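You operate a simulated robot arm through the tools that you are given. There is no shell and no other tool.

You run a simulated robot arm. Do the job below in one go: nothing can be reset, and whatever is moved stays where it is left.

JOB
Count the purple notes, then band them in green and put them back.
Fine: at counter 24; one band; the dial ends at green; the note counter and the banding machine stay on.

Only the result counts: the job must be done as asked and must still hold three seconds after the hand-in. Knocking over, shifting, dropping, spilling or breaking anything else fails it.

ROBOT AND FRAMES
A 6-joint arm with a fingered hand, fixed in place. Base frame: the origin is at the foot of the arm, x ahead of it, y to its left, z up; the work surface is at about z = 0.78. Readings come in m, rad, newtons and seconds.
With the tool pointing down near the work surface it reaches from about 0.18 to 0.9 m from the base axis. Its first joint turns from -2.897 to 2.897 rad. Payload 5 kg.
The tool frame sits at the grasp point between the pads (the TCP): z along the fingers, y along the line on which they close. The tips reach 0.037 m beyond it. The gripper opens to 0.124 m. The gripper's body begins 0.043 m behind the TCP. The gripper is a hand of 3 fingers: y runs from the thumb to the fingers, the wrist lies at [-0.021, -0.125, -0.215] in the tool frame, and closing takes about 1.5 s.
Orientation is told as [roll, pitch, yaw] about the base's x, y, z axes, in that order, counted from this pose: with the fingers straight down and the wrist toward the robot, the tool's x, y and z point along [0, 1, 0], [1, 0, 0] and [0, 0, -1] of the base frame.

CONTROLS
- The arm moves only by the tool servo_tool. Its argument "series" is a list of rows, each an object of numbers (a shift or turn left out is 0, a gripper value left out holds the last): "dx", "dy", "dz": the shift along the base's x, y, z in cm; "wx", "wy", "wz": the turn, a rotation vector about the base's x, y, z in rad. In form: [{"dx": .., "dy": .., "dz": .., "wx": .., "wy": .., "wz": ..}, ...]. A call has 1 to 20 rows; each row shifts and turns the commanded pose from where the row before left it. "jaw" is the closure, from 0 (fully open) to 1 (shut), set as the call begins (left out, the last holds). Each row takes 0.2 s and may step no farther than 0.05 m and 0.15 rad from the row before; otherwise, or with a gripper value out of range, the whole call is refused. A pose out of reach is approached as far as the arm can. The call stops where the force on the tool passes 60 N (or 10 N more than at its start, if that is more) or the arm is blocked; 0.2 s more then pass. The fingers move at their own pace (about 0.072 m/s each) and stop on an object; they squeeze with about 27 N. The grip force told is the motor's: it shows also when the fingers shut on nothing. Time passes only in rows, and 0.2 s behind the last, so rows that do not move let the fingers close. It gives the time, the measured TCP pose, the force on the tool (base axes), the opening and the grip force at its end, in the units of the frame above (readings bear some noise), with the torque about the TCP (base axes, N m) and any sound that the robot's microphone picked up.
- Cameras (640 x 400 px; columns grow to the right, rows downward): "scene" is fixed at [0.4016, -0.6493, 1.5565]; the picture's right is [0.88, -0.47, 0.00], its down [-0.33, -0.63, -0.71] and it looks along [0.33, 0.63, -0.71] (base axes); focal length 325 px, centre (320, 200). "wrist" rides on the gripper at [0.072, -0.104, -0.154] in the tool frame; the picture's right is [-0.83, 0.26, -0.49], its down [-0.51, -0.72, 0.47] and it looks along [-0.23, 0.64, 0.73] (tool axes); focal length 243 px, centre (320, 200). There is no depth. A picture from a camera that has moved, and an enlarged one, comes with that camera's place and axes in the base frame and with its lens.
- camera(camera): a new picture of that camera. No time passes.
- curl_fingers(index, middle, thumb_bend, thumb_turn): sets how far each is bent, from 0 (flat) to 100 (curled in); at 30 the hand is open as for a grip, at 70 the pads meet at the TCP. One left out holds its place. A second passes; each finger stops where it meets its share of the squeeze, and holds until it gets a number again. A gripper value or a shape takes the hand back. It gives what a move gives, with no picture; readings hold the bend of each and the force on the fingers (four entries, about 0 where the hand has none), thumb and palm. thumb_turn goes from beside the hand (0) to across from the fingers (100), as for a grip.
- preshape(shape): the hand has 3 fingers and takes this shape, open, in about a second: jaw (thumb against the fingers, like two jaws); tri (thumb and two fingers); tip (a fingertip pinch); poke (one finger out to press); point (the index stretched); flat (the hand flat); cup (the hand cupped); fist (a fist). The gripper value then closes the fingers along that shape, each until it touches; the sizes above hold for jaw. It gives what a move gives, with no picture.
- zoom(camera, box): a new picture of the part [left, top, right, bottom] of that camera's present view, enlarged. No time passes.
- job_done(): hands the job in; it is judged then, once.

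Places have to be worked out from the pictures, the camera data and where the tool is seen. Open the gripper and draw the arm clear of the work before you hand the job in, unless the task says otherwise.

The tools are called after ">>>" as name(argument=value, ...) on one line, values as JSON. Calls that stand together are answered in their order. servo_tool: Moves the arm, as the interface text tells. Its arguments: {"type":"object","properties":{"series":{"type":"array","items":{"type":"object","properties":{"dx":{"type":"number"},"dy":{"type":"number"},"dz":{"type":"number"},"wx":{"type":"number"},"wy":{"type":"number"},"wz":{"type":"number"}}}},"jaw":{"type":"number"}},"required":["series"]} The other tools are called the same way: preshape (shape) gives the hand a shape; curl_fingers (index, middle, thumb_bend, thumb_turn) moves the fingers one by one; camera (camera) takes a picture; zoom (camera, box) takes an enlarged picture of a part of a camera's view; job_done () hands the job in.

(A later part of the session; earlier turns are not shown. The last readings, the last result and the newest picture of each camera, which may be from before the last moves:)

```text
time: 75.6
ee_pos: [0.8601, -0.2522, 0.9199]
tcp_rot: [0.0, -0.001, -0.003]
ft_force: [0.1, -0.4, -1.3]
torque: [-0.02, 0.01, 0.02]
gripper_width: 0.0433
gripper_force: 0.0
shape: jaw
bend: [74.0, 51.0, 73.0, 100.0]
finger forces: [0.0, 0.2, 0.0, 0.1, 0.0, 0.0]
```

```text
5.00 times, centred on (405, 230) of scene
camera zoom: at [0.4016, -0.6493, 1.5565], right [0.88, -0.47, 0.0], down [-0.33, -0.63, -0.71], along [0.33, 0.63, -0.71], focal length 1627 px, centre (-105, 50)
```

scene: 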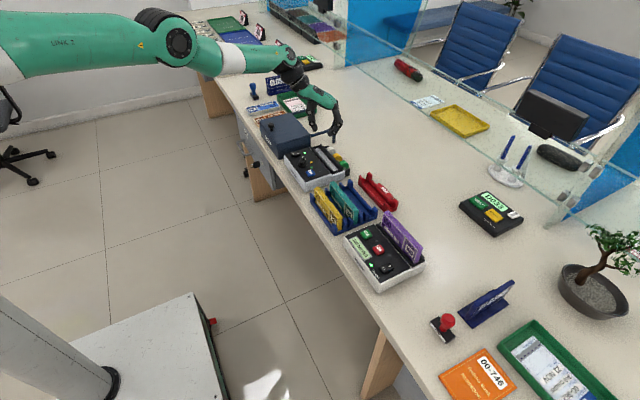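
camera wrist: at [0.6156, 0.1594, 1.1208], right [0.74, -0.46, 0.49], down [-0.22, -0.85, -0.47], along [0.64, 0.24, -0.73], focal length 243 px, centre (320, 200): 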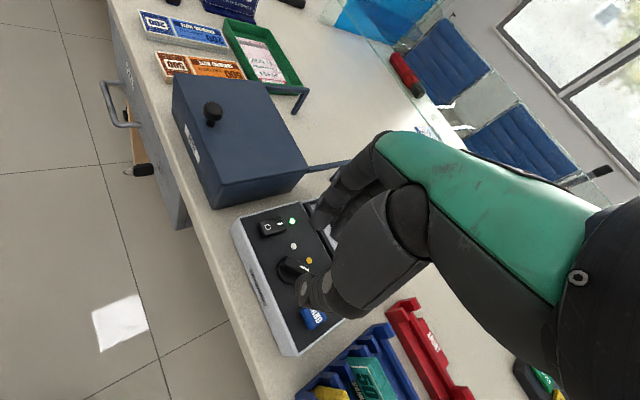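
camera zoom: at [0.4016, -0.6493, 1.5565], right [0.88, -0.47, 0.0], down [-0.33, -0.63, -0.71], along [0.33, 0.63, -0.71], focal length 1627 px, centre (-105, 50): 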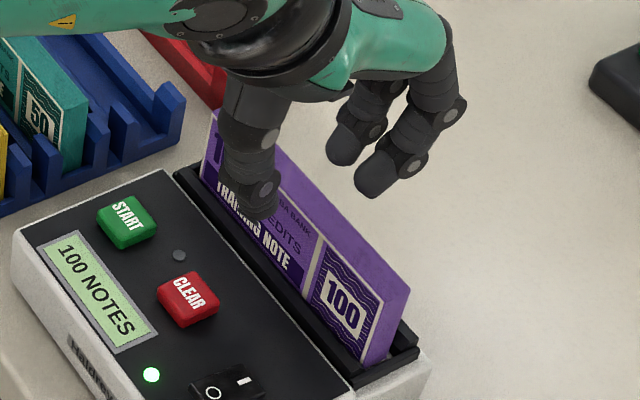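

The bundle is centred between thumb and fingers. I lower to the same height as before and close.

>>> servo_tool(series=[{"dx": 0.1, "dy": -0.15, "dz": -1.4}, {"dz": -1.2}, {"dz": -0.95}, {}])

>>> servo_tool(series=[{}, {}, {}, {}, {}, {}], jaw=1.0)

>>> zoom(camera="scene", box=[370, 190, 440, 270])

>>> zoom(camera="wrist", box=[190, 150, 350, 300])

```text
time: 76.6
ee_pos: [0.8601, -0.253, 0.8847]
tcp_rot: [0.001, -0.001, -0.003]
ft_force: [-0.9, -0.4, -0.2]
torque: [0.0, 0.04, -0.03]
gripper_width: 0.043
gripper_force: 0.1
shape: jaw
bend: [74.0, 51.0, 73.0, 100.0]
finger forces: [0.0, 0.1, 0.0, 0.0, 0.0, 0.0]
```

```text
time: 78.0
ee_pos: [0.8599, -0.2534, 0.8847]
tcp_rot: [0.0, 0.001, -0.001]
ft_force: [0.0, 0.5, -0.9]
torque: [0.03, -0.01, 0.01]
gripper_width: 0.0123
gripper_force: 26.9
shape: jaw
bend: [72.0, 65.0, 73.0, 100.0]
finger forces: [16.0, 8.3, 0.0, 0.1, 24.2, 0.0]
```

```text
5.00 times, centred on (405, 230) of scene
camera zoom: at [0.4016, -0.6493, 1.5565], right [0.88, -0.47, 0.0], down [-0.33, -0.63, -0.71], along [0.33, 0.63, -0.71], focal length 1627 px, centre (-105, 50)
```

zoom: 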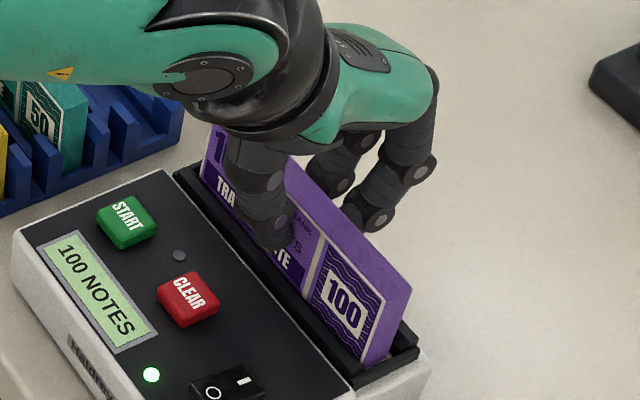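

```text
2.67 times, centred on (270, 225) of wrist
camera zoom: at [0.7556, -0.1807, 1.0386], right [0.26, -0.83, 0.49], down [-0.72, -0.51, -0.47], along [0.64, -0.23, -0.73], focal length 647 px, centre (453, 133)
```

zoom: 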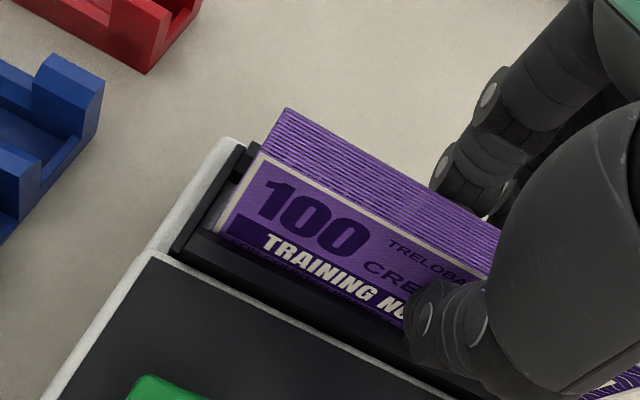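

Gripped again. I lift it clear and carry it across to above the banding machine's slot.

>>> servo_tool(series=[{"dz": 0.7}, {"dz": 1.3}, {"dz": 2}, {"dz": 2}, {"dz": 1.5}, {"dy": 3}, {"dy": 4}, {"dy": 4.5}, {"dy": 4.5}, {"dy": 4.5}, {"dy": 4.5}, {"dy": 4.5}, {"dy": 4.5}, {"dy": 4}, {"dy": 2.8}, {"dy": 2}, {}, {}])

>>> camera(camera="wrist")

>>> zoom(camera="scene", box=[270, 100, 370, 200])

```text
time: 81.8
ee_pos: [0.8609, 0.1747, 0.9578]
tcp_rot: [0.0, 0.0, -0.001]
ft_force: [0.2, -0.6, -1.2]
torque: [-0.01, 0.02, 0.0]
gripper_width: 0.0122
gripper_force: 26.9
shape: jaw
bend: [72.0, 65.0, 73.0, 100.0]
finger forces: [15.8, 8.4, 0.1, 0.0, 24.1, 0.0]
```

```text
taken
camera wrist: at [0.7562, 0.2468, 1.1123], right [0.26, -0.83, 0.49], down [-0.72, -0.51, -0.47], along [0.64, -0.23, -0.73], focal length 243 px, centre (320, 200)
```

wrist: 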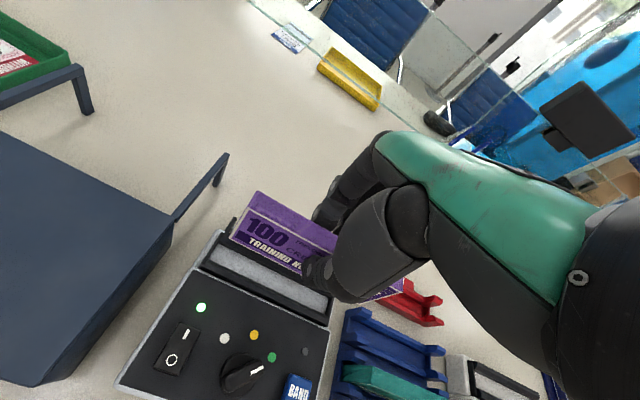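

```text
4.00 times, centred on (320, 150) of scene
camera zoom: at [0.4016, -0.6493, 1.5565], right [0.88, -0.47, 0.0], down [-0.33, -0.63, -0.71], along [0.33, 0.63, -0.71], focal length 1302 px, centre (320, 400)
```

zoom: 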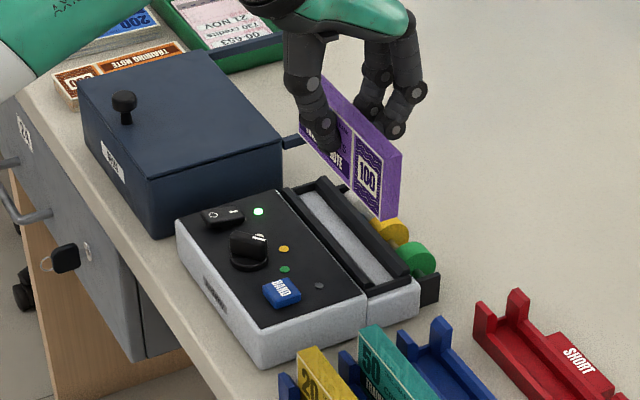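

The bundle hangs over the banding slot, and the dial is fully visible. I zoom on both.

>>> zoom(camera="wrist", box=[180, 310, 310, 400])

>>> zoom(camera="wrist", box=[190, 180, 350, 330])

>>> zoom(camera="scene", box=[300, 145, 370, 185])

```text
4.44 times, centred on (245, 355) of wrist
camera zoom: at [0.7562, 0.2468, 1.1123], right [0.26, -0.83, 0.49], down [-0.72, -0.51, -0.47], along [0.64, -0.23, -0.73], focal length 1078 px, centre (653, -489)
```

zoom: 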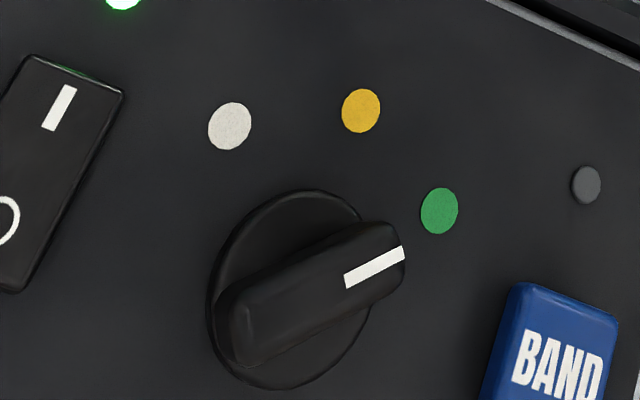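

```text
2.67 times, centred on (270, 255) of wrist
camera zoom: at [0.7562, 0.2468, 1.1123], right [0.26, -0.83, 0.49], down [-0.72, -0.51, -0.47], along [0.64, -0.23, -0.73], focal length 647 px, centre (453, 53)
```

zoom: 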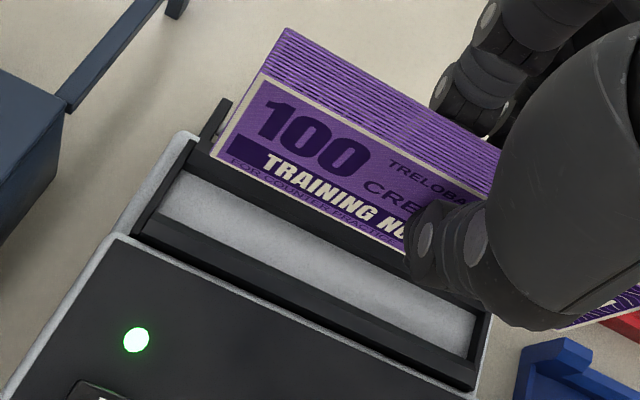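

```text
9.14 times, centred on (335, 165) of scene
camera zoom: at [0.4016, -0.6493, 1.5565], right [0.88, -0.47, 0.0], down [-0.33, -0.63, -0.71], along [0.33, 0.63, -0.71], focal length 2975 px, centre (183, 520)
```

zoom: 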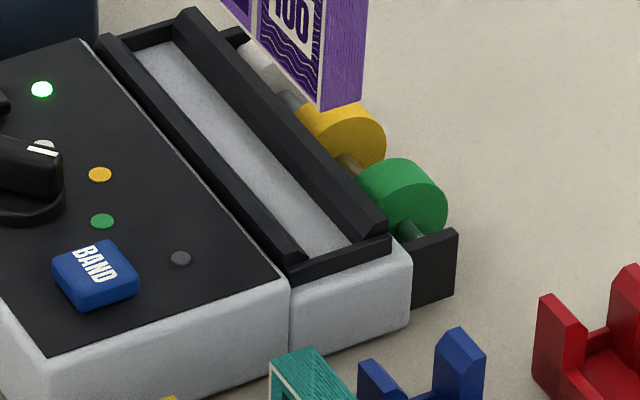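

The pointer reads about -48°, squarely at green. For the slot I need -2 mm in x and +3 mm in y; I apply that and lower to just above the bars.

>>> servo_tool(series=[{"dx": -0.2, "dy": 0.3, "dz": -1}, {"dz": -1.5}, {"dz": -1.2}, {}])

>>> zoom(camera="wrist", box=[190, 170, 350, 320])

>>> zoom(camera="scene", box=[300, 120, 370, 190])

```text
time: 82.8
ee_pos: [0.8587, 0.1781, 0.9233]
tcp_rot: [-0.001, 0.0, -0.003]
ft_force: [0.5, -0.3, -1.1]
torque: [0.01, 0.01, -0.01]
gripper_width: 0.0123
gripper_force: 26.8
shape: jaw
bend: [72.0, 65.0, 73.0, 100.0]
finger forces: [15.8, 8.3, 0.0, 0.1, 24.0, 0.0]
```

```text
2.67 times, centred on (270, 245) of wrist
camera zoom: at [0.7543, 0.25, 1.0765], right [0.26, -0.83, 0.49], down [-0.72, -0.51, -0.47], along [0.64, -0.23, -0.73], focal length 647 px, centre (453, 80)
```

zoom: 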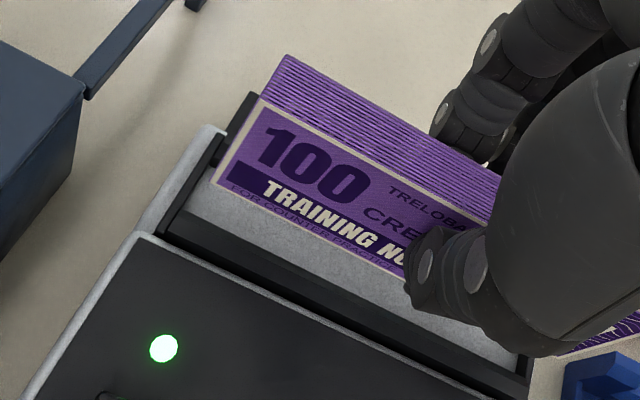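

```text
5.71 times, centred on (335, 155) of scene
camera zoom: at [0.4016, -0.6493, 1.5565], right [0.88, -0.47, 0.0], down [-0.33, -0.63, -0.71], along [0.33, 0.63, -0.71], focal length 1860 px, centre (234, 457)
```

zoom: 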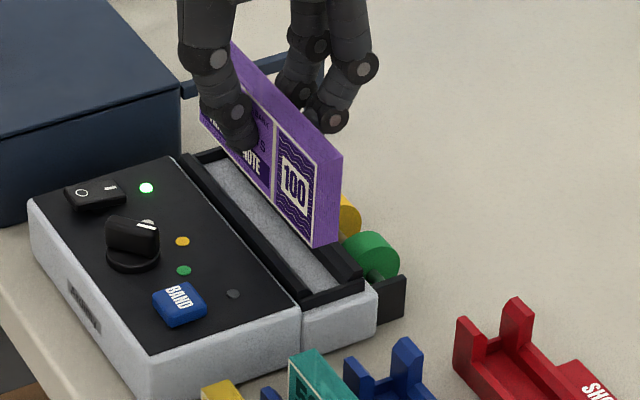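

Same alignment picture as in the counter. I lower in stages toward the expected contact at about z 0.885.

>>> servo_tool(series=[{"dz": -1}, {"dz": -0.9}, {"dz": -0.7}, {"dz": -0.5}, {}])

>>> zoom(camera="wrist", box=[190, 150, 350, 300])

>>> zoom(camera="scene", box=[300, 120, 370, 190])

```text
time: 84.0
ee_pos: [0.8589, 0.1783, 0.8929]
tcp_rot: [-0.001, 0.0, -0.002]
ft_force: [0.7, -0.5, -1.1]
torque: [0.01, -0.03, -0.03]
gripper_width: 0.0124
gripper_force: 26.9
shape: jaw
bend: [72.0, 65.0, 73.0, 100.0]
finger forces: [15.9, 8.3, 0.1, 0.0, 24.2, 0.0]
```

```text
2.67 times, centred on (270, 225) of wrist
camera zoom: at [0.7537, 0.2504, 1.0463], right [0.26, -0.83, 0.49], down [-0.72, -0.51, -0.47], along [0.64, -0.23, -0.73], focal length 647 px, centre (453, 133)
```

zoom: 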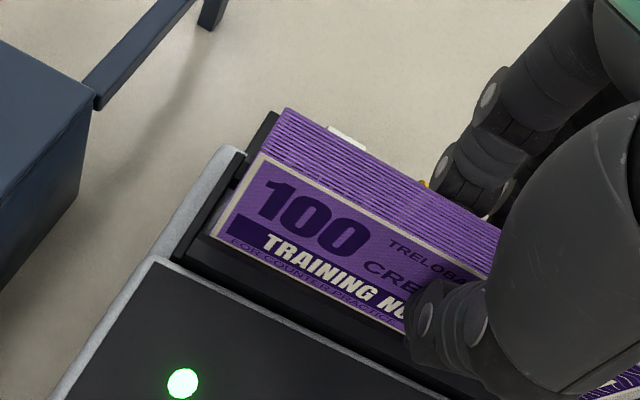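

```text
5.71 times, centred on (335, 155) of scene
camera zoom: at [0.4016, -0.6493, 1.5565], right [0.88, -0.47, 0.0], down [-0.33, -0.63, -0.71], along [0.33, 0.63, -0.71], focal length 1860 px, centre (234, 457)
```

zoom: 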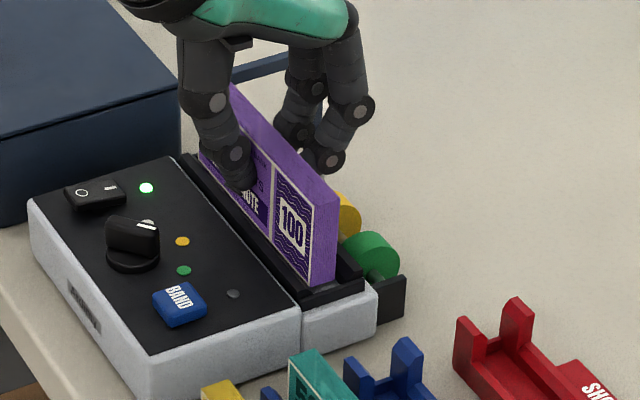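

Entering the slot cleanly. I continue in 2 mm steps until contact.

>>> servo_tool(series=[{"dz": -0.25}, {"dz": -0.2}, {}])

>>> servo_tool(series=[{"dz": -0.2}, {}])

>>> servo_tool(series=[{"dz": -0.15}, {}])

```text
time: 84.8
ee_pos: [0.8581, 0.1776, 0.8871]
tcp_rot: [0.0, -0.002, -0.001]
ft_force: [0.9, 0.8, -1.1]
torque: [0.04, -0.01, -0.04]
gripper_width: 0.0122
gripper_force: 26.7
shape: jaw
bend: [72.0, 65.0, 73.0, 100.0]
finger forces: [16.2, 8.4, 0.1, 0.0, 23.9, 0.0]
```

```text
time: 85.4
ee_pos: [0.8589, 0.1775, 0.886]
tcp_rot: [-0.001, 0.001, -0.001]
ft_force: [1.8, -0.9, -1.0]
torque: [-0.02, -0.1, -0.03]
gripper_width: 0.0122
gripper_force: 26.8
shape: jaw
bend: [72.0, 65.0, 73.0, 100.0]
finger forces: [16.4, 8.4, 0.1, 0.0, 23.9, 0.0]
```

```text
time: 86.0
ee_pos: [0.859, 0.177, 0.8847]
tcp_rot: [0.002, -0.001, -0.001]
ft_force: [-0.6, -0.1, 2.3]
torque: [0.0, -0.01, -0.02]
gripper_width: 0.0119
gripper_force: 27.1
shape: jaw
bend: [72.0, 65.0, 73.0, 100.0]
finger forces: [16.2, 8.3, 0.0, 0.1, 24.6, 0.0]
```

Light contact at 0.8847, exactly as expected. I open the hand and check the bundle stands.

>>> servo_tool(series=[{}, {}, {}, {}], jaw=0.65)

>>> zoom(camera="wrist", box=[190, 150, 350, 300])

>>> zoom(camera="scene", box=[300, 120, 370, 190])

```text
time: 87.0
ee_pos: [0.8579, 0.178, 0.8836]
tcp_rot: [0.0, 0.0, -0.002]
ft_force: [-0.7, 0.8, 0.4]
torque: [-0.03, -0.01, -0.02]
gripper_width: 0.0426
gripper_force: 0.1
shape: jaw
bend: [74.0, 52.0, 73.0, 100.0]
finger forces: [0.0, 0.1, 0.0, 0.0, 0.0, 0.0]
```

```text
2.67 times, centred on (270, 225) of wrist
camera zoom: at [0.7531, 0.2501, 1.0381], right [0.26, -0.83, 0.49], down [-0.72, -0.51, -0.47], along [0.64, -0.23, -0.73], focal length 647 px, centre (453, 133)
```

zoom: 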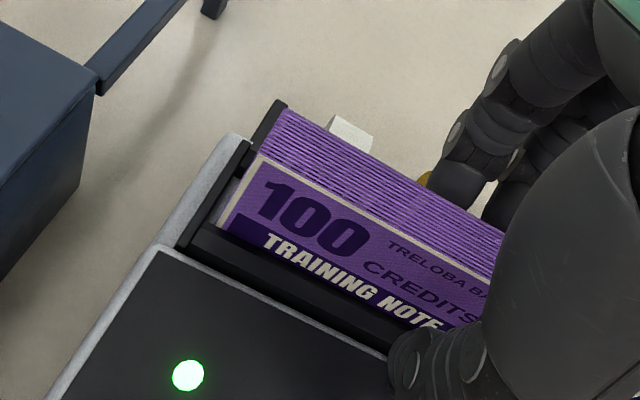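

```text
5.71 times, centred on (335, 155) of scene
camera zoom: at [0.4016, -0.6493, 1.5565], right [0.88, -0.47, 0.0], down [-0.33, -0.63, -0.71], along [0.33, 0.63, -0.71], focal length 1860 px, centre (234, 457)
```

zoom: 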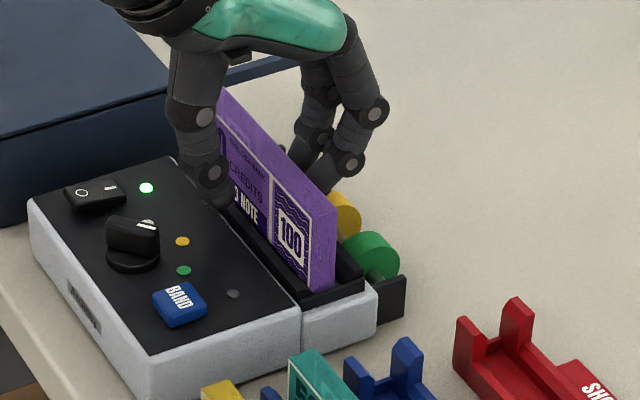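

The bundle stands in the banding slot and the dial is at green. I rise straight up, move over the BAND button and take the poke shape.

>>> servo_tool(series=[{"dz": 0.8}, {"dz": 1.5}, {"dz": 3}, {"dz": 4}, {"dz": 2, "dx": -1}, {"dx": -3, "dy": -2.5}, {"dx": -3, "dy": -2.5}, {"dx": -2.15, "dy": -2.65}, {}])

>>> preshape(shape="poke")

>>> camera(camera="wrist")

>>> zoom(camera="scene", box=[280, 100, 370, 190])

```text
time: 89.0
ee_pos: [0.7641, 0.101, 0.9974]
tcp_rot: [0.001, -0.001, -0.002]
ft_force: [1.4, 0.1, 0.2]
torque: [0.01, 0.02, 0.02]
gripper_width: 0.0434
gripper_force: 0.1
shape: jaw
bend: [74.0, 51.0, 73.0, 100.0]
finger forces: [0.0, 0.1, 0.0, 0.1, 0.0, 0.0]
```

```text
time: 89.9
ee_pos: [0.7647, 0.1012, 0.9982]
tcp_rot: [0.0, -0.001, -0.002]
ft_force: [0.6, -0.5, 0.5]
torque: [-0.01, 0.0, 0.03]
gripper_width: 0.0
gripper_force: 0.0
shape: poke
bend: [70.0, 70.0, 100.0, 100.0]
finger forces: [0.0, 0.1, 0.0, 0.0, 0.0, 0.1]
```

```text
taken
camera wrist: at [0.6602, 0.1726, 1.1516], right [0.26, -0.83, 0.49], down [-0.72, -0.51, -0.47], along [0.64, -0.23, -0.73], focal length 243 px, centre (320, 200)
```

wrist: 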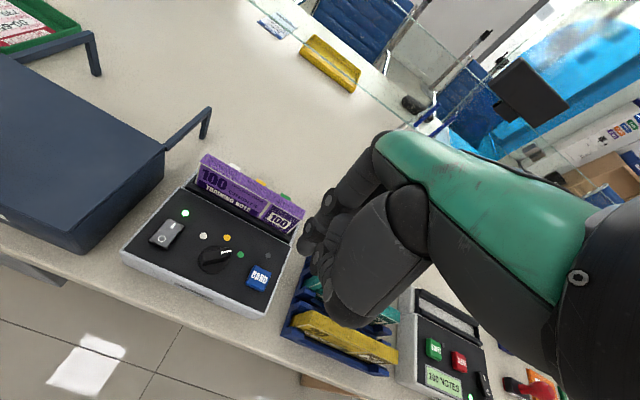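

```text
4.44 times, centred on (325, 145) of scene
camera zoom: at [0.4016, -0.6493, 1.5565], right [0.88, -0.47, 0.0], down [-0.33, -0.63, -0.71], along [0.33, 0.63, -0.71], focal length 1446 px, centre (298, 444)
```

zoom: 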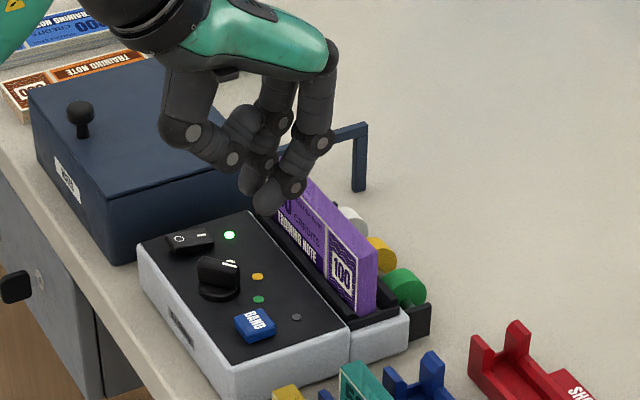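

The index tip is over BAND at about (0.767, 0.115). I lower partway and check alignment.

>>> servo_tool(series=[{"dx": 0.2, "dz": -3}, {"dz": -3.5}, {"dz": -3}, {}])

>>> zoom(camera="wrist", box=[200, 150, 380, 310])

>>> zoom(camera="scene", box=[290, 125, 360, 195])

```text
time: 90.9
ee_pos: [0.7689, 0.1004, 0.9]
tcp_rot: [-0.002, -0.001, -0.001]
ft_force: [-0.2, -0.1, 0.5]
torque: [0.0, 0.0, 0.0]
gripper_width: 0.0001
gripper_force: 0.0
shape: poke
bend: [70.0, 70.0, 100.0, 100.0]
finger forces: [0.1, 0.0, 0.1, 0.0, 0.0, 0.0]
```

```text
2.50 times, centred on (290, 230) of wrist
camera zoom: at [0.6635, 0.1721, 1.0538], right [0.26, -0.83, 0.49], down [-0.72, -0.51, -0.47], along [0.64, -0.23, -0.73], focal length 606 px, centre (395, 125)
```

zoom: 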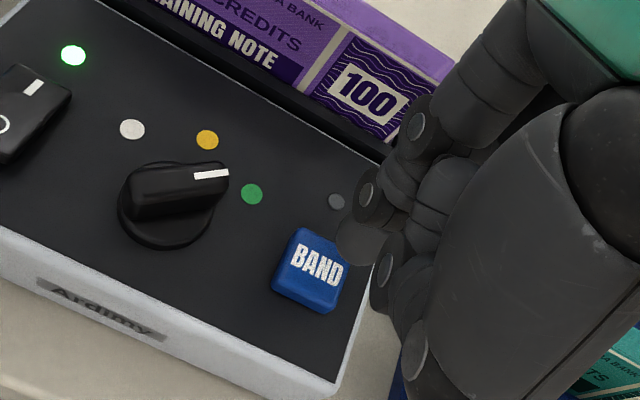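

```text
5.71 times, centred on (325, 160) of scene
camera zoom: at [0.4016, -0.6493, 1.5565], right [0.88, -0.47, 0.0], down [-0.33, -0.63, -0.71], along [0.33, 0.63, -0.71], focal length 1860 px, centre (291, 429)
```

zoom: 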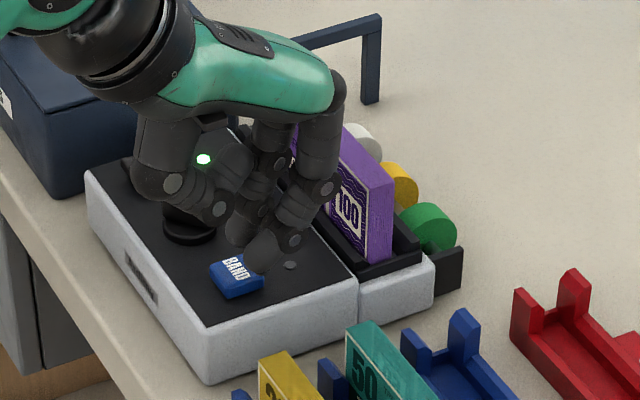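

The tip will meet BAND near its centre. I lower to just above it, then press in 2 mm steps and stop at the click.

>>> servo_tool(series=[{"dz": -0.8}, {"dz": -0.6}, {}])

>>> servo_tool(series=[{"dz": -0.2}, {}])

```text
time: 91.7
ee_pos: [0.7681, 0.1005, 0.8875]
tcp_rot: [0.002, 0.0, -0.002]
ft_force: [-0.1, 0.0, -0.2]
torque: [-0.02, -0.02, 0.02]
gripper_width: 0.0
gripper_force: 0.0
shape: poke
bend: [70.0, 70.0, 100.0, 100.0]
finger forces: [0.0, 0.1, 0.1, 0.0, 0.0, 0.0]
```

```text
time: 92.3
ee_pos: [0.7689, 0.1023, 0.8845]
tcp_rot: [0.0, -0.001, -0.002]
ft_force: [0.9, 0.4, -0.5]
torque: [-0.02, 0.0, -0.02]
gripper_width: 0.0
gripper_force: 0.1
shape: poke
bend: [70.0, 70.0, 100.0, 100.0]
finger forces: [0.0, 0.0, 0.0, 0.1, 0.0, 0.0]
```

No contact yet. I keep stepping down.

>>> servo_tool(series=[{"dz": -0.25}, {}])

>>> servo_tool(series=[{"dz": -0.25}, {}])

```text
time: 92.9
ee_pos: [0.7679, 0.1016, 0.8821]
tcp_rot: [0.002, 0.0, -0.003]
ft_force: [-0.2, 0.2, 0.4]
torque: [-0.04, -0.01, 0.03]
gripper_width: 0.0
gripper_force: 0.2
shape: poke
bend: [70.0, 70.0, 100.0, 100.0]
finger forces: [0.0, 0.1, 0.0, 0.0, 0.1, 0.0]
```

```text
time: 93.5
ee_pos: [0.7682, 0.1011, 0.8803]
tcp_rot: [-0.001, -0.001, -0.001]
ft_force: [0.2, -0.2, 1.7]
torque: [-0.04, -0.01, -0.01]
gripper_width: 0.0
gripper_force: 0.0
shape: poke
bend: [70.0, 70.0, 100.0, 100.0]
finger forces: [0.4, 0.0, 0.0, 0.0, 0.0, 0.1]
```

Light contact on the index finger. One more small step.

>>> servo_tool(series=[{"dz": -0.2}, {}])

```text
time: 94.1
ee_pos: [0.7683, 0.1016, 0.8789]
tcp_rot: [0.001, 0.001, -0.002]
ft_force: [-0.1, -1.1, 1.6]
torque: [-0.03, -0.02, 0.02]
gripper_width: 0.0
gripper_force: 0.0
shape: poke
bend: [70.0, 70.0, 100.0, 100.0]
finger forces: [1.0, 0.1, 0.0, 0.1, 0.0, 0.0]
```

Force is building (1 N) with no click yet. Another small step.

>>> servo_tool(series=[{"dz": -0.15}, {}])

```text
time: 94.7
ee_pos: [0.768, 0.102, 0.8773]
tcp_rot: [0.0, 0.0, -0.001]
ft_force: [-0.2, 1.3, 1.3]
torque: [0.03, 0.01, -0.01]
gripper_width: 0.0
gripper_force: 0.1
shape: poke
bend: [70.0, 70.0, 100.0, 100.0]
finger forces: [1.8, 0.0, 0.0, 0.0, 0.1, 0.1]
heard: click
```

The button clicked once. I lift straight off and look at the machine.

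>>> servo_tool(series=[{"dz": 1.5}, {"dz": 3}, {"dz": 4}, {"dz": 2, "dx": -2}, {}])

>>> zoom(camera="scene", box=[280, 120, 370, 200])

>>> zoom(camera="wrist", box=[110, 130, 330, 320])

```text
time: 95.9
ee_pos: [0.7481, 0.1, 0.9819]
tcp_rot: [0.0, 0.002, -0.001]
ft_force: [-0.1, 0.1, -0.2]
torque: [-0.02, 0.01, 0.0]
gripper_width: 0.0
gripper_force: 0.0
shape: poke
bend: [70.0, 70.0, 100.0, 100.0]
finger forces: [0.0, 0.1, 0.0, 0.0, 0.0, 0.0]
```

```text
5.00 times, centred on (325, 160) of scene
camera zoom: at [0.4016, -0.6493, 1.5565], right [0.88, -0.47, 0.0], down [-0.33, -0.63, -0.71], along [0.33, 0.63, -0.71], focal length 1627 px, centre (295, 400)
```

zoom: 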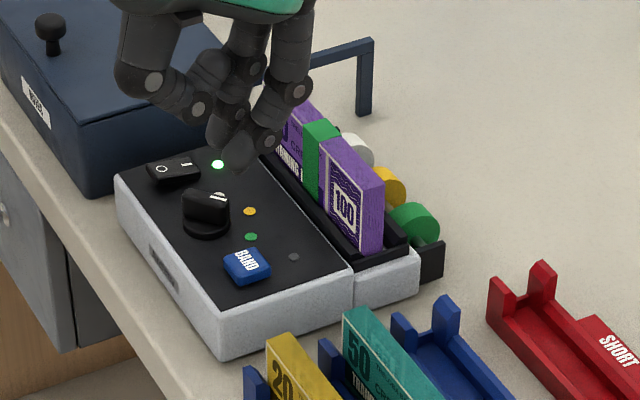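

```text
2.11 times, centred on (220, 225) of wrist
camera zoom: at [0.6438, 0.1719, 1.1355], right [0.26, -0.83, 0.49], down [-0.72, -0.51, -0.47], along [0.64, -0.23, -0.73], focal length 511 px, centre (530, 147)
```

zoom: 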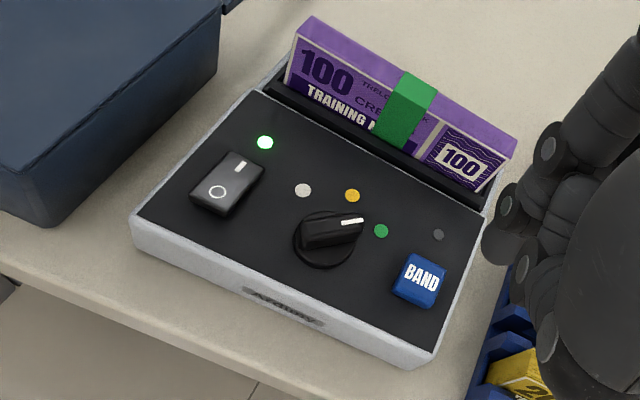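

A single green band is around the bundle and the power lamp is still lit. I reshape to the jaw grip and return over the bundle.

>>> preshape(shape="jaw")

>>> servo_tool(series=[{"dz": 1.5}, {"dx": 2, "dy": 2}, {"dx": 3, "dy": 2}, {"dx": 3, "dy": 2}, {"dx": 3.05, "dy": 1.75}, {}, {}], jaw=0.65)

>>> zoom(camera="wrist", box=[190, 150, 370, 320])

>>> zoom(camera="scene", box=[290, 110, 370, 190])

```text
time: 96.8
ee_pos: [0.749, 0.0999, 0.9814]
tcp_rot: [0.0, 0.0, -0.002]
ft_force: [0.6, -0.1, 0.0]
torque: [0.01, 0.0, 0.0]
gripper_width: 0.1239
gripper_force: 0.0
shape: jaw
bend: [30.0, 30.0, 30.0, 98.0]
finger forces: [0.0, 0.0, 0.1, 0.1, 0.1, 0.1]
```

```text
time: 98.4
ee_pos: [0.8592, 0.1781, 0.9998]
tcp_rot: [-0.001, 0.0, -0.002]
ft_force: [-0.5, 0.5, -0.2]
torque: [-0.02, -0.02, -0.01]
gripper_width: 0.0438
gripper_force: 0.0
shape: jaw
bend: [74.0, 51.0, 73.0, 100.0]
finger forces: [0.0, 0.1, 0.0, 0.0, 0.0, 0.1]
```

```text
2.35 times, centred on (280, 235) of wrist
camera zoom: at [0.7535, 0.2496, 1.1533], right [0.26, -0.83, 0.49], down [-0.72, -0.51, -0.47], along [0.64, -0.23, -0.73], focal length 571 px, centre (414, 118)
```

zoom: 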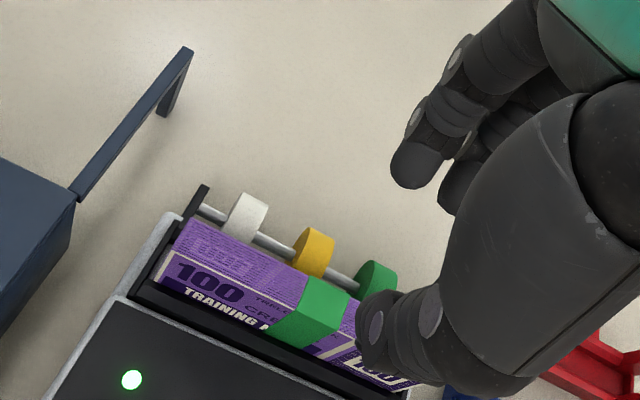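

```text
5.00 times, centred on (330, 150) of scene
camera zoom: at [0.4016, -0.6493, 1.5565], right [0.88, -0.47, 0.0], down [-0.33, -0.63, -0.71], along [0.33, 0.63, -0.71], focal length 1627 px, centre (270, 450)
```

zoom: 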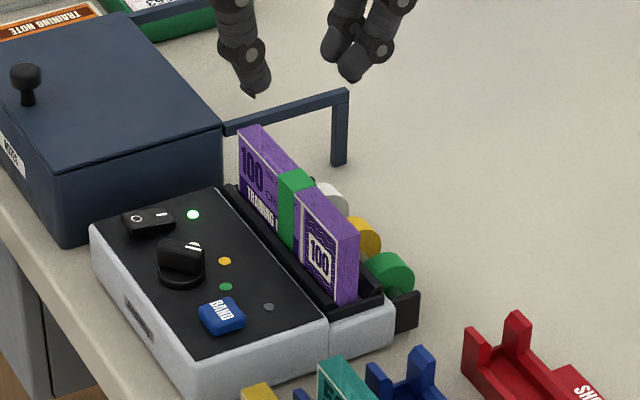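

The hand is back at the release position, above the banded bundle. I lower around it in two stages.

>>> servo_tool(series=[{"dz": -3}, {"dz": -3}, {"dz": -2}, {}])

>>> zoom(camera="wrist", box=[190, 150, 370, 320])

>>> zoom(camera="scene", box=[290, 110, 370, 190])

```text
time: 99.4
ee_pos: [0.8592, 0.1778, 0.9153]
tcp_rot: [-0.001, -0.001, -0.002]
ft_force: [0.0, 0.5, -0.2]
torque: [0.01, 0.03, -0.01]
gripper_width: 0.0438
gripper_force: 0.0
shape: jaw
bend: [74.0, 51.0, 73.0, 100.0]
finger forces: [0.0, 0.1, 0.1, 0.0, 0.0, 0.1]
```

```text
2.35 times, centred on (280, 235) of wrist
camera zoom: at [0.754, 0.2495, 1.0709], right [0.26, -0.83, 0.49], down [-0.72, -0.51, -0.47], along [0.64, -0.23, -0.73], focal length 571 px, centre (414, 118)
```

zoom: 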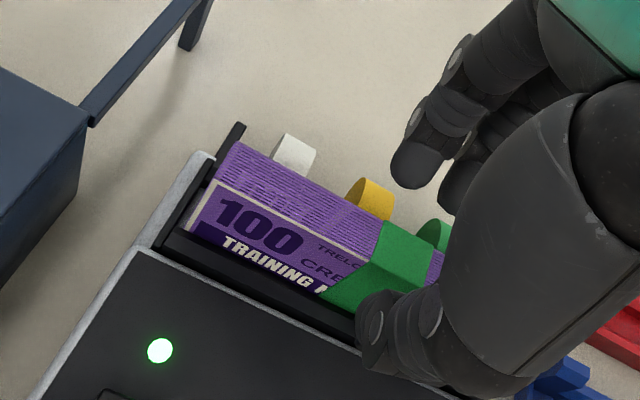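

```text
5.00 times, centred on (330, 150) of scene
camera zoom: at [0.4016, -0.6493, 1.5565], right [0.88, -0.47, 0.0], down [-0.33, -0.63, -0.71], along [0.33, 0.63, -0.71], focal length 1627 px, centre (270, 450)
```

zoom: 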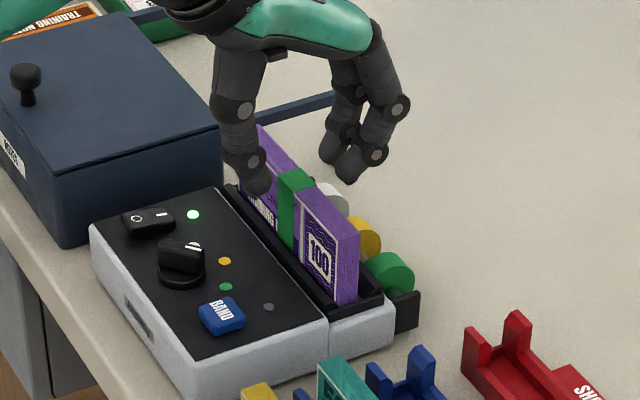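

Clear on both sides of the bundle. I go down to the earlier grip height and close.

>>> servo_tool(series=[{"dz": -1.4}, {"dz": -1.1}, {"dz": -0.8}, {}])

>>> servo_tool(series=[{}, {}, {}, {}, {}, {}], jaw=1.0)

>>> zoom(camera="scene", box=[290, 110, 370, 190])

>>> zoom(camera="wrist", box=[190, 150, 350, 300])

```text
time: 100.4
ee_pos: [0.8594, 0.1785, 0.8831]
tcp_rot: [-0.001, 0.001, -0.002]
ft_force: [-0.2, -0.2, 0.8]
torque: [0.02, -0.04, -0.01]
gripper_width: 0.0436
gripper_force: 0.0
shape: jaw
bend: [74.0, 51.0, 73.0, 100.0]
finger forces: [0.0, 0.0, 0.1, 0.1, 0.0, 0.1]
```

```text
time: 101.8
ee_pos: [0.859, 0.1778, 0.8844]
tcp_rot: [0.002, 0.0, -0.002]
ft_force: [-0.2, -1.3, 0.0]
torque: [-0.04, 0.01, -0.03]
gripper_width: 0.0131
gripper_force: 26.6
shape: jaw
bend: [72.0, 64.0, 73.0, 100.0]
finger forces: [15.6, 8.2, 0.0, 0.0, 23.7, 0.1]
```

```text
5.00 times, centred on (330, 150) of scene
camera zoom: at [0.4016, -0.6493, 1.5565], right [0.88, -0.47, 0.0], down [-0.33, -0.63, -0.71], along [0.33, 0.63, -0.71], focal length 1627 px, centre (270, 450)
```

zoom: 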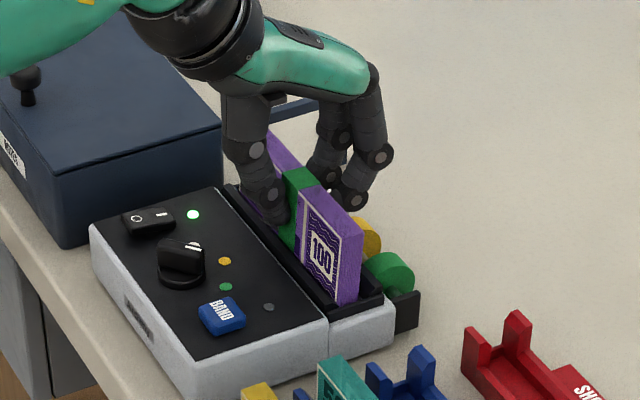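

```text
2.67 times, centred on (270, 225) of wrist
camera zoom: at [0.7543, 0.2504, 1.0378], right [0.26, -0.83, 0.49], down [-0.72, -0.51, -0.47], along [0.64, -0.23, -0.73], focal length 647 px, centre (453, 133)
```

zoom: 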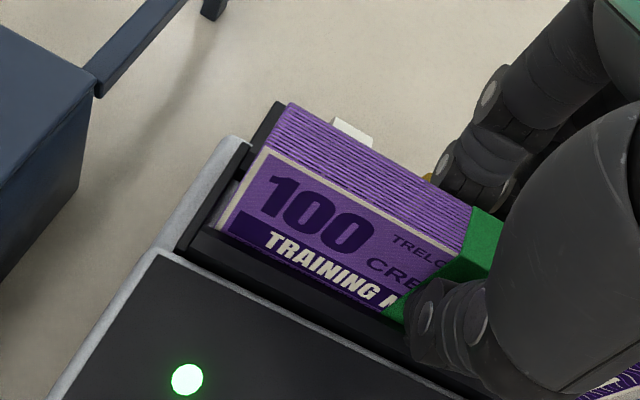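

Held again. I lift it clear and carry it back to above its rack slot.

>>> servo_tool(series=[{"dz": 0.7}, {"dz": 1.3}, {"dz": 2}, {"dz": 2}, {"dz": 1.5}, {"dy": -3}, {"dy": -4}, {"dy": -4}, {"dy": -4}, {"dy": -4, "dx": 0.2}, {"dy": -2.65, "dx": 0.2}, {}, {}])

>>> zoom(camera="wrist", box=[170, 180, 370, 380])

>>> zoom(camera="scene", box=[310, 130, 410, 225])

>>> zoom(camera="scene", box=[285, 130, 355, 190])

```text
time: 104.6
ee_pos: [0.8639, -0.0387, 0.9589]
tcp_rot: [-0.001, 0.0, -0.003]
ft_force: [0.1, -0.3, -1.3]
torque: [0.04, 0.01, 0.02]
gripper_width: 0.0132
gripper_force: 27.3
shape: jaw
bend: [72.0, 64.0, 73.0, 100.0]
finger forces: [15.5, 8.2, 0.0, 0.0, 23.7, 0.0]
```

```text
2.00 times, centred on (270, 280) of wrist
camera zoom: at [0.7581, 0.0339, 1.1134], right [0.26, -0.83, 0.49], down [-0.72, -0.51, -0.47], along [0.64, -0.23, -0.73], focal length 485 px, centre (420, 40)
```

zoom: 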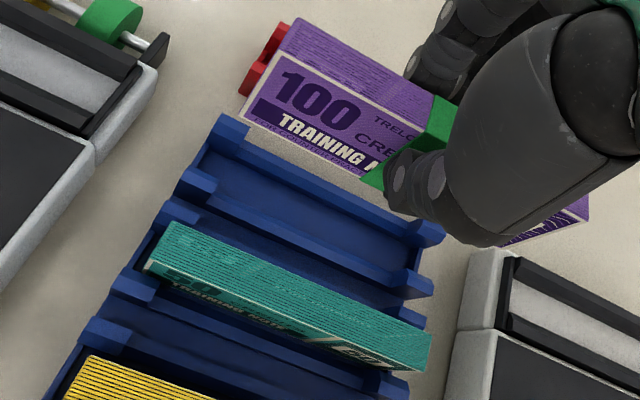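

```text
4.21 times, centred on (360, 178) of scene
camera zoom: at [0.4016, -0.6493, 1.5565], right [0.88, -0.47, 0.0], down [-0.33, -0.63, -0.71], along [0.33, 0.63, -0.71], focal length 1370 px, centre (152, 295)
```

zoom: 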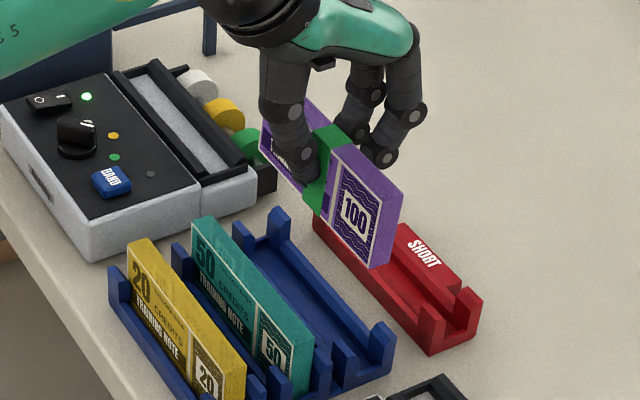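

```text
6.67 times, centred on (320, 160) of scene
camera zoom: at [0.4016, -0.6493, 1.5565], right [0.88, -0.47, 0.0], down [-0.33, -0.63, -0.71], along [0.33, 0.63, -0.71], focal length 2170 px, centre (320, 467)
```

zoom: 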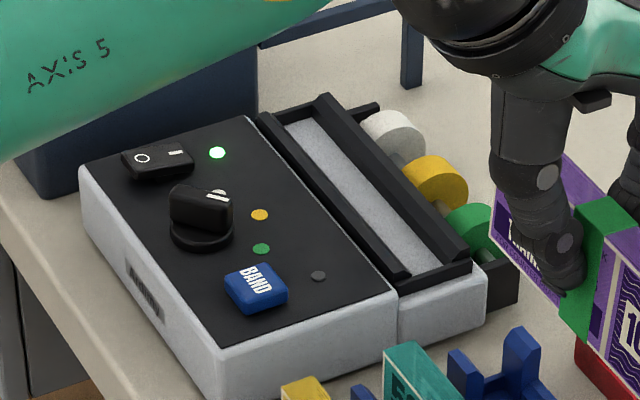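

Bundle and rack slot are both in view. I zoom on the empty slot to measure its posts.

>>> zoom(camera="wrist", box=[245, 230, 320, 310])

>>> zoom(camera="wrist", box=[330, 260, 400, 340])

>>> zoom(camera="scene", box=[360, 175, 410, 225])

```text
5.00 times, centred on (282, 270) of wrist
camera zoom: at [0.7581, 0.0339, 1.1134], right [0.26, -0.83, 0.49], down [-0.72, -0.51, -0.47], along [0.64, -0.23, -0.73], focal length 1213 px, centre (508, -150)
```

zoom: 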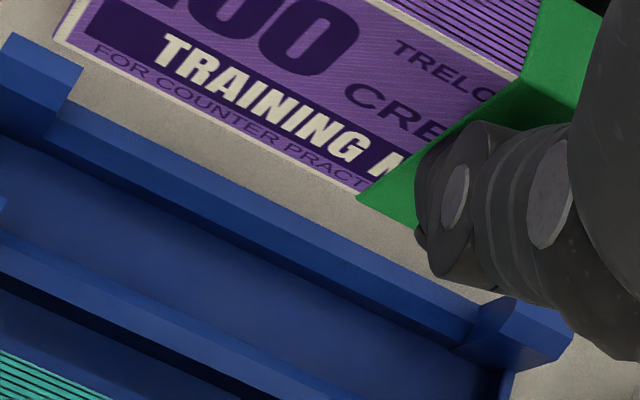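

```text
5.00 times, centred on (365, 300) of wrist
camera zoom: at [0.7581, 0.0339, 1.1134], right [0.26, -0.83, 0.49], down [-0.72, -0.51, -0.47], along [0.64, -0.23, -0.73], focal length 1213 px, centre (95, -300)
```

zoom: 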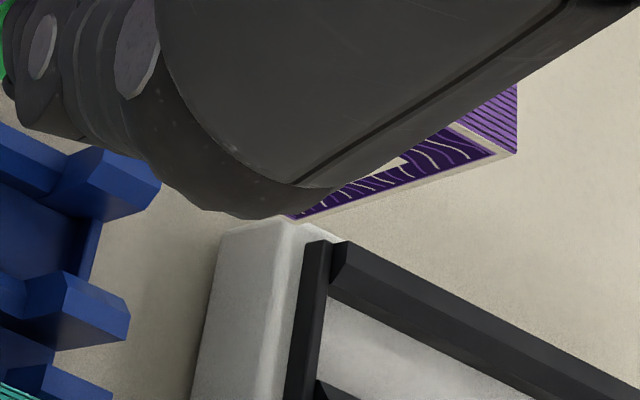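

```text
8.00 times, centred on (385, 200) of scene
camera zoom: at [0.4016, -0.6493, 1.5565], right [0.88, -0.47, 0.0], down [-0.33, -0.63, -0.71], along [0.33, 0.63, -0.71], focal length 2604 px, centre (-200, 200)
```

zoom: 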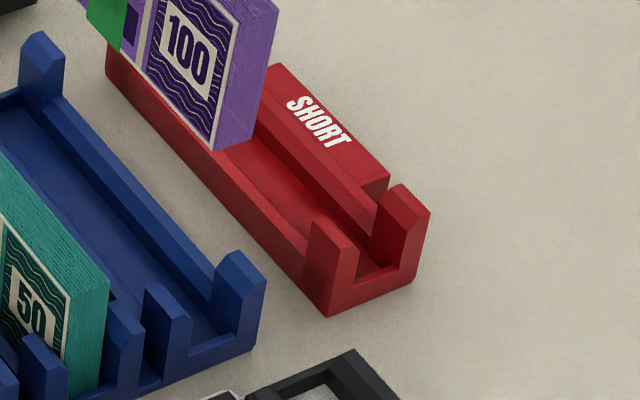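

The bundle's left end matches its original y of 0.0345. It sits about 3 mm further out in x than it originally stood, so I shift 2 mm inward and lower to just above the posts.

>>> servo_tool(series=[{"dx": -0.2, "dz": -2}, {"dz": -2}, {"dz": -1.3}, {}])

>>> zoom(camera="wrist", box=[190, 180, 370, 350])

>>> zoom(camera="scene", box=[335, 150, 415, 225])

```text
time: 105.6
ee_pos: [0.8622, -0.0353, 0.9052]
tcp_rot: [0.0, 0.0, -0.001]
ft_force: [0.1, 0.2, -1.0]
torque: [0.0, -0.03, -0.04]
gripper_width: 0.0132
gripper_force: 27.0
shape: jaw
bend: [72.0, 64.0, 73.0, 100.0]
finger forces: [15.5, 8.3, 0.1, 0.0, 23.7, 0.0]
```

```text
2.35 times, centred on (280, 265) of wrist
camera zoom: at [0.7561, 0.0352, 1.0597], right [0.26, -0.83, 0.49], down [-0.72, -0.51, -0.47], along [0.64, -0.23, -0.73], focal length 571 px, centre (414, 47)
```

zoom: 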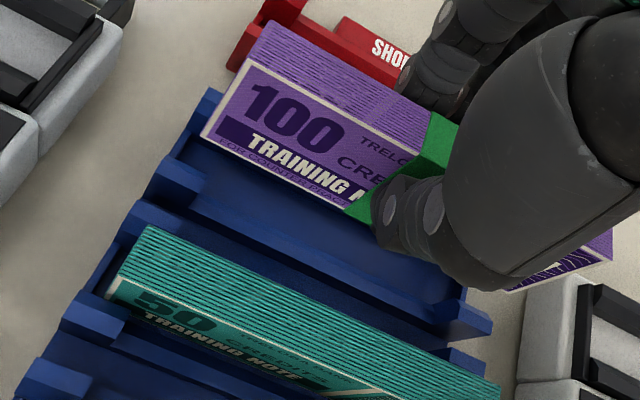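

```text
5.33 times, centred on (375, 188) of scene
camera zoom: at [0.4016, -0.6493, 1.5565], right [0.88, -0.47, 0.0], down [-0.33, -0.63, -0.71], along [0.33, 0.63, -0.71], focal length 1736 px, centre (27, 267)
```

zoom: 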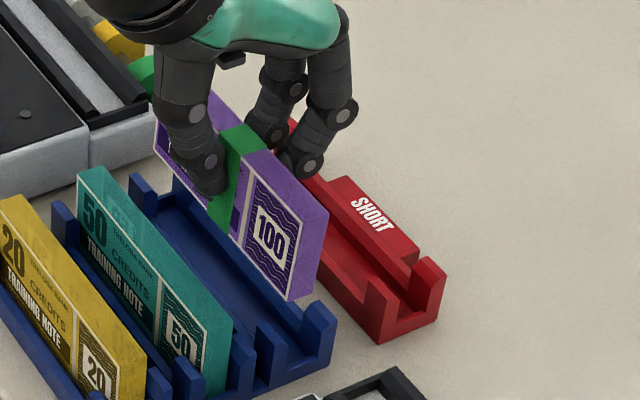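

Lined up with the slot from both cameras. I continue down slowly into the posts, watching the force.

>>> servo_tool(series=[{"dy": -0.1, "dz": -0.8}, {"dz": -0.7}, {"dz": -0.5}, {"dz": -0.5}, {}])

>>> zoom(camera="wrist", box=[190, 180, 370, 350])

>>> zoom(camera="scene", box=[335, 150, 415, 225])

```text
time: 106.8
ee_pos: [0.8623, -0.0396, 0.8811]
tcp_rot: [0.0, 0.0, -0.002]
ft_force: [0.6, -0.3, -1.0]
torque: [0.01, 0.01, 0.0]
gripper_width: 0.0131
gripper_force: 26.2
shape: jaw
bend: [72.0, 64.0, 73.0, 100.0]
finger forces: [15.5, 8.2, 0.0, 0.0, 23.7, 0.0]
```

```text
2.35 times, centred on (280, 265) of wrist
camera zoom: at [0.7566, 0.0335, 1.0349], right [0.26, -0.83, 0.49], down [-0.72, -0.51, -0.47], along [0.64, -0.23, -0.73], focal length 571 px, centre (414, 47)
```

zoom: 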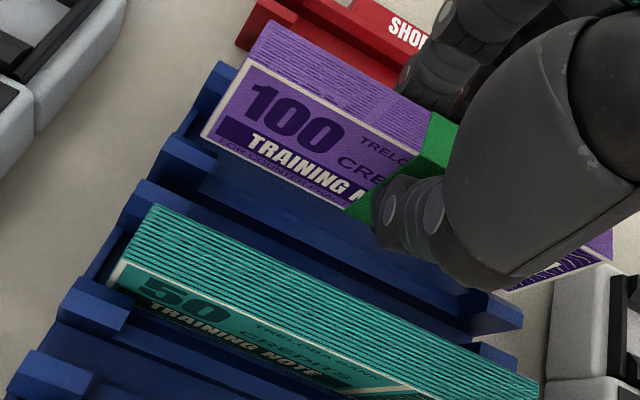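

```text
5.33 times, centred on (375, 188) of scene
camera zoom: at [0.4016, -0.6493, 1.5565], right [0.88, -0.47, 0.0], down [-0.33, -0.63, -0.71], along [0.33, 0.63, -0.71], focal length 1736 px, centre (27, 267)
```

zoom: 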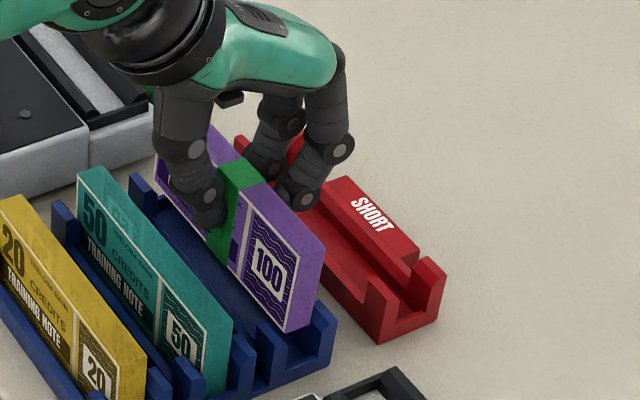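

The lower edge is entering between the posts with no side force. I continue in small steps.

>>> servo_tool(series=[{"dz": -0.4}, {"dz": -0.4}, {"dz": -0.4}, {}])

>>> servo_tool(series=[{"dz": -0.4}, {"dz": -0.4}, {}])

>>> zoom(camera="scene", box=[335, 150, 415, 225])

>>> zoom(camera="wrist", box=[190, 170, 370, 340])

```text
time: 107.8
ee_pos: [0.8613, -0.0395, 0.8686]
tcp_rot: [-0.001, 0.0, -0.002]
ft_force: [-0.2, 0.8, -1.0]
torque: [0.03, 0.03, -0.01]
gripper_width: 0.0131
gripper_force: 27.8
shape: jaw
bend: [72.0, 64.0, 73.0, 100.0]
finger forces: [15.5, 8.2, 0.0, 0.0, 23.7, 0.0]
```

```text
time: 108.6
ee_pos: [0.8618, -0.0391, 0.8615]
tcp_rot: [0.001, -0.001, 0.0]
ft_force: [-0.8, -1.0, -0.8]
torque: [0.0, -0.02, 0.02]
gripper_width: 0.0131
gripper_force: 27.6
shape: jaw
bend: [72.0, 64.0, 73.0, 100.0]
finger forces: [15.6, 8.3, 0.0, 0.1, 23.7, 0.1]
```

```text
5.33 times, centred on (375, 188) of scene
camera zoom: at [0.4016, -0.6493, 1.5565], right [0.88, -0.47, 0.0], down [-0.33, -0.63, -0.71], along [0.33, 0.63, -0.71], focal length 1736 px, centre (27, 267)
```

zoom: 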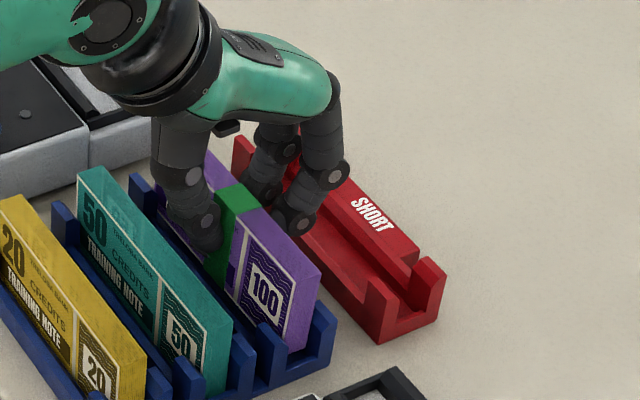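

```text
2.35 times, centred on (280, 255) of wrist
camera zoom: at [0.7563, 0.0335, 1.0149], right [0.26, -0.83, 0.49], down [-0.72, -0.51, -0.47], along [0.64, -0.23, -0.73], focal length 571 px, centre (414, 71)
```

zoom: 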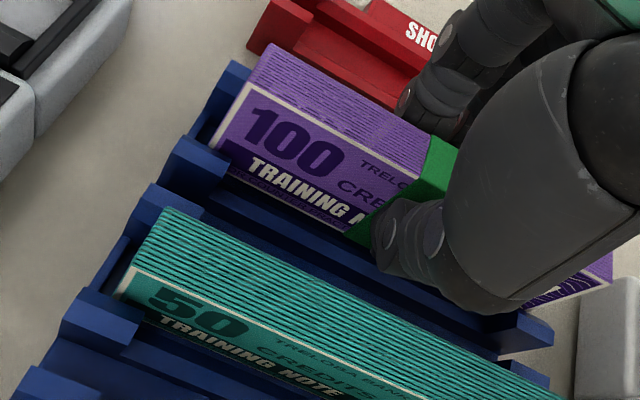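

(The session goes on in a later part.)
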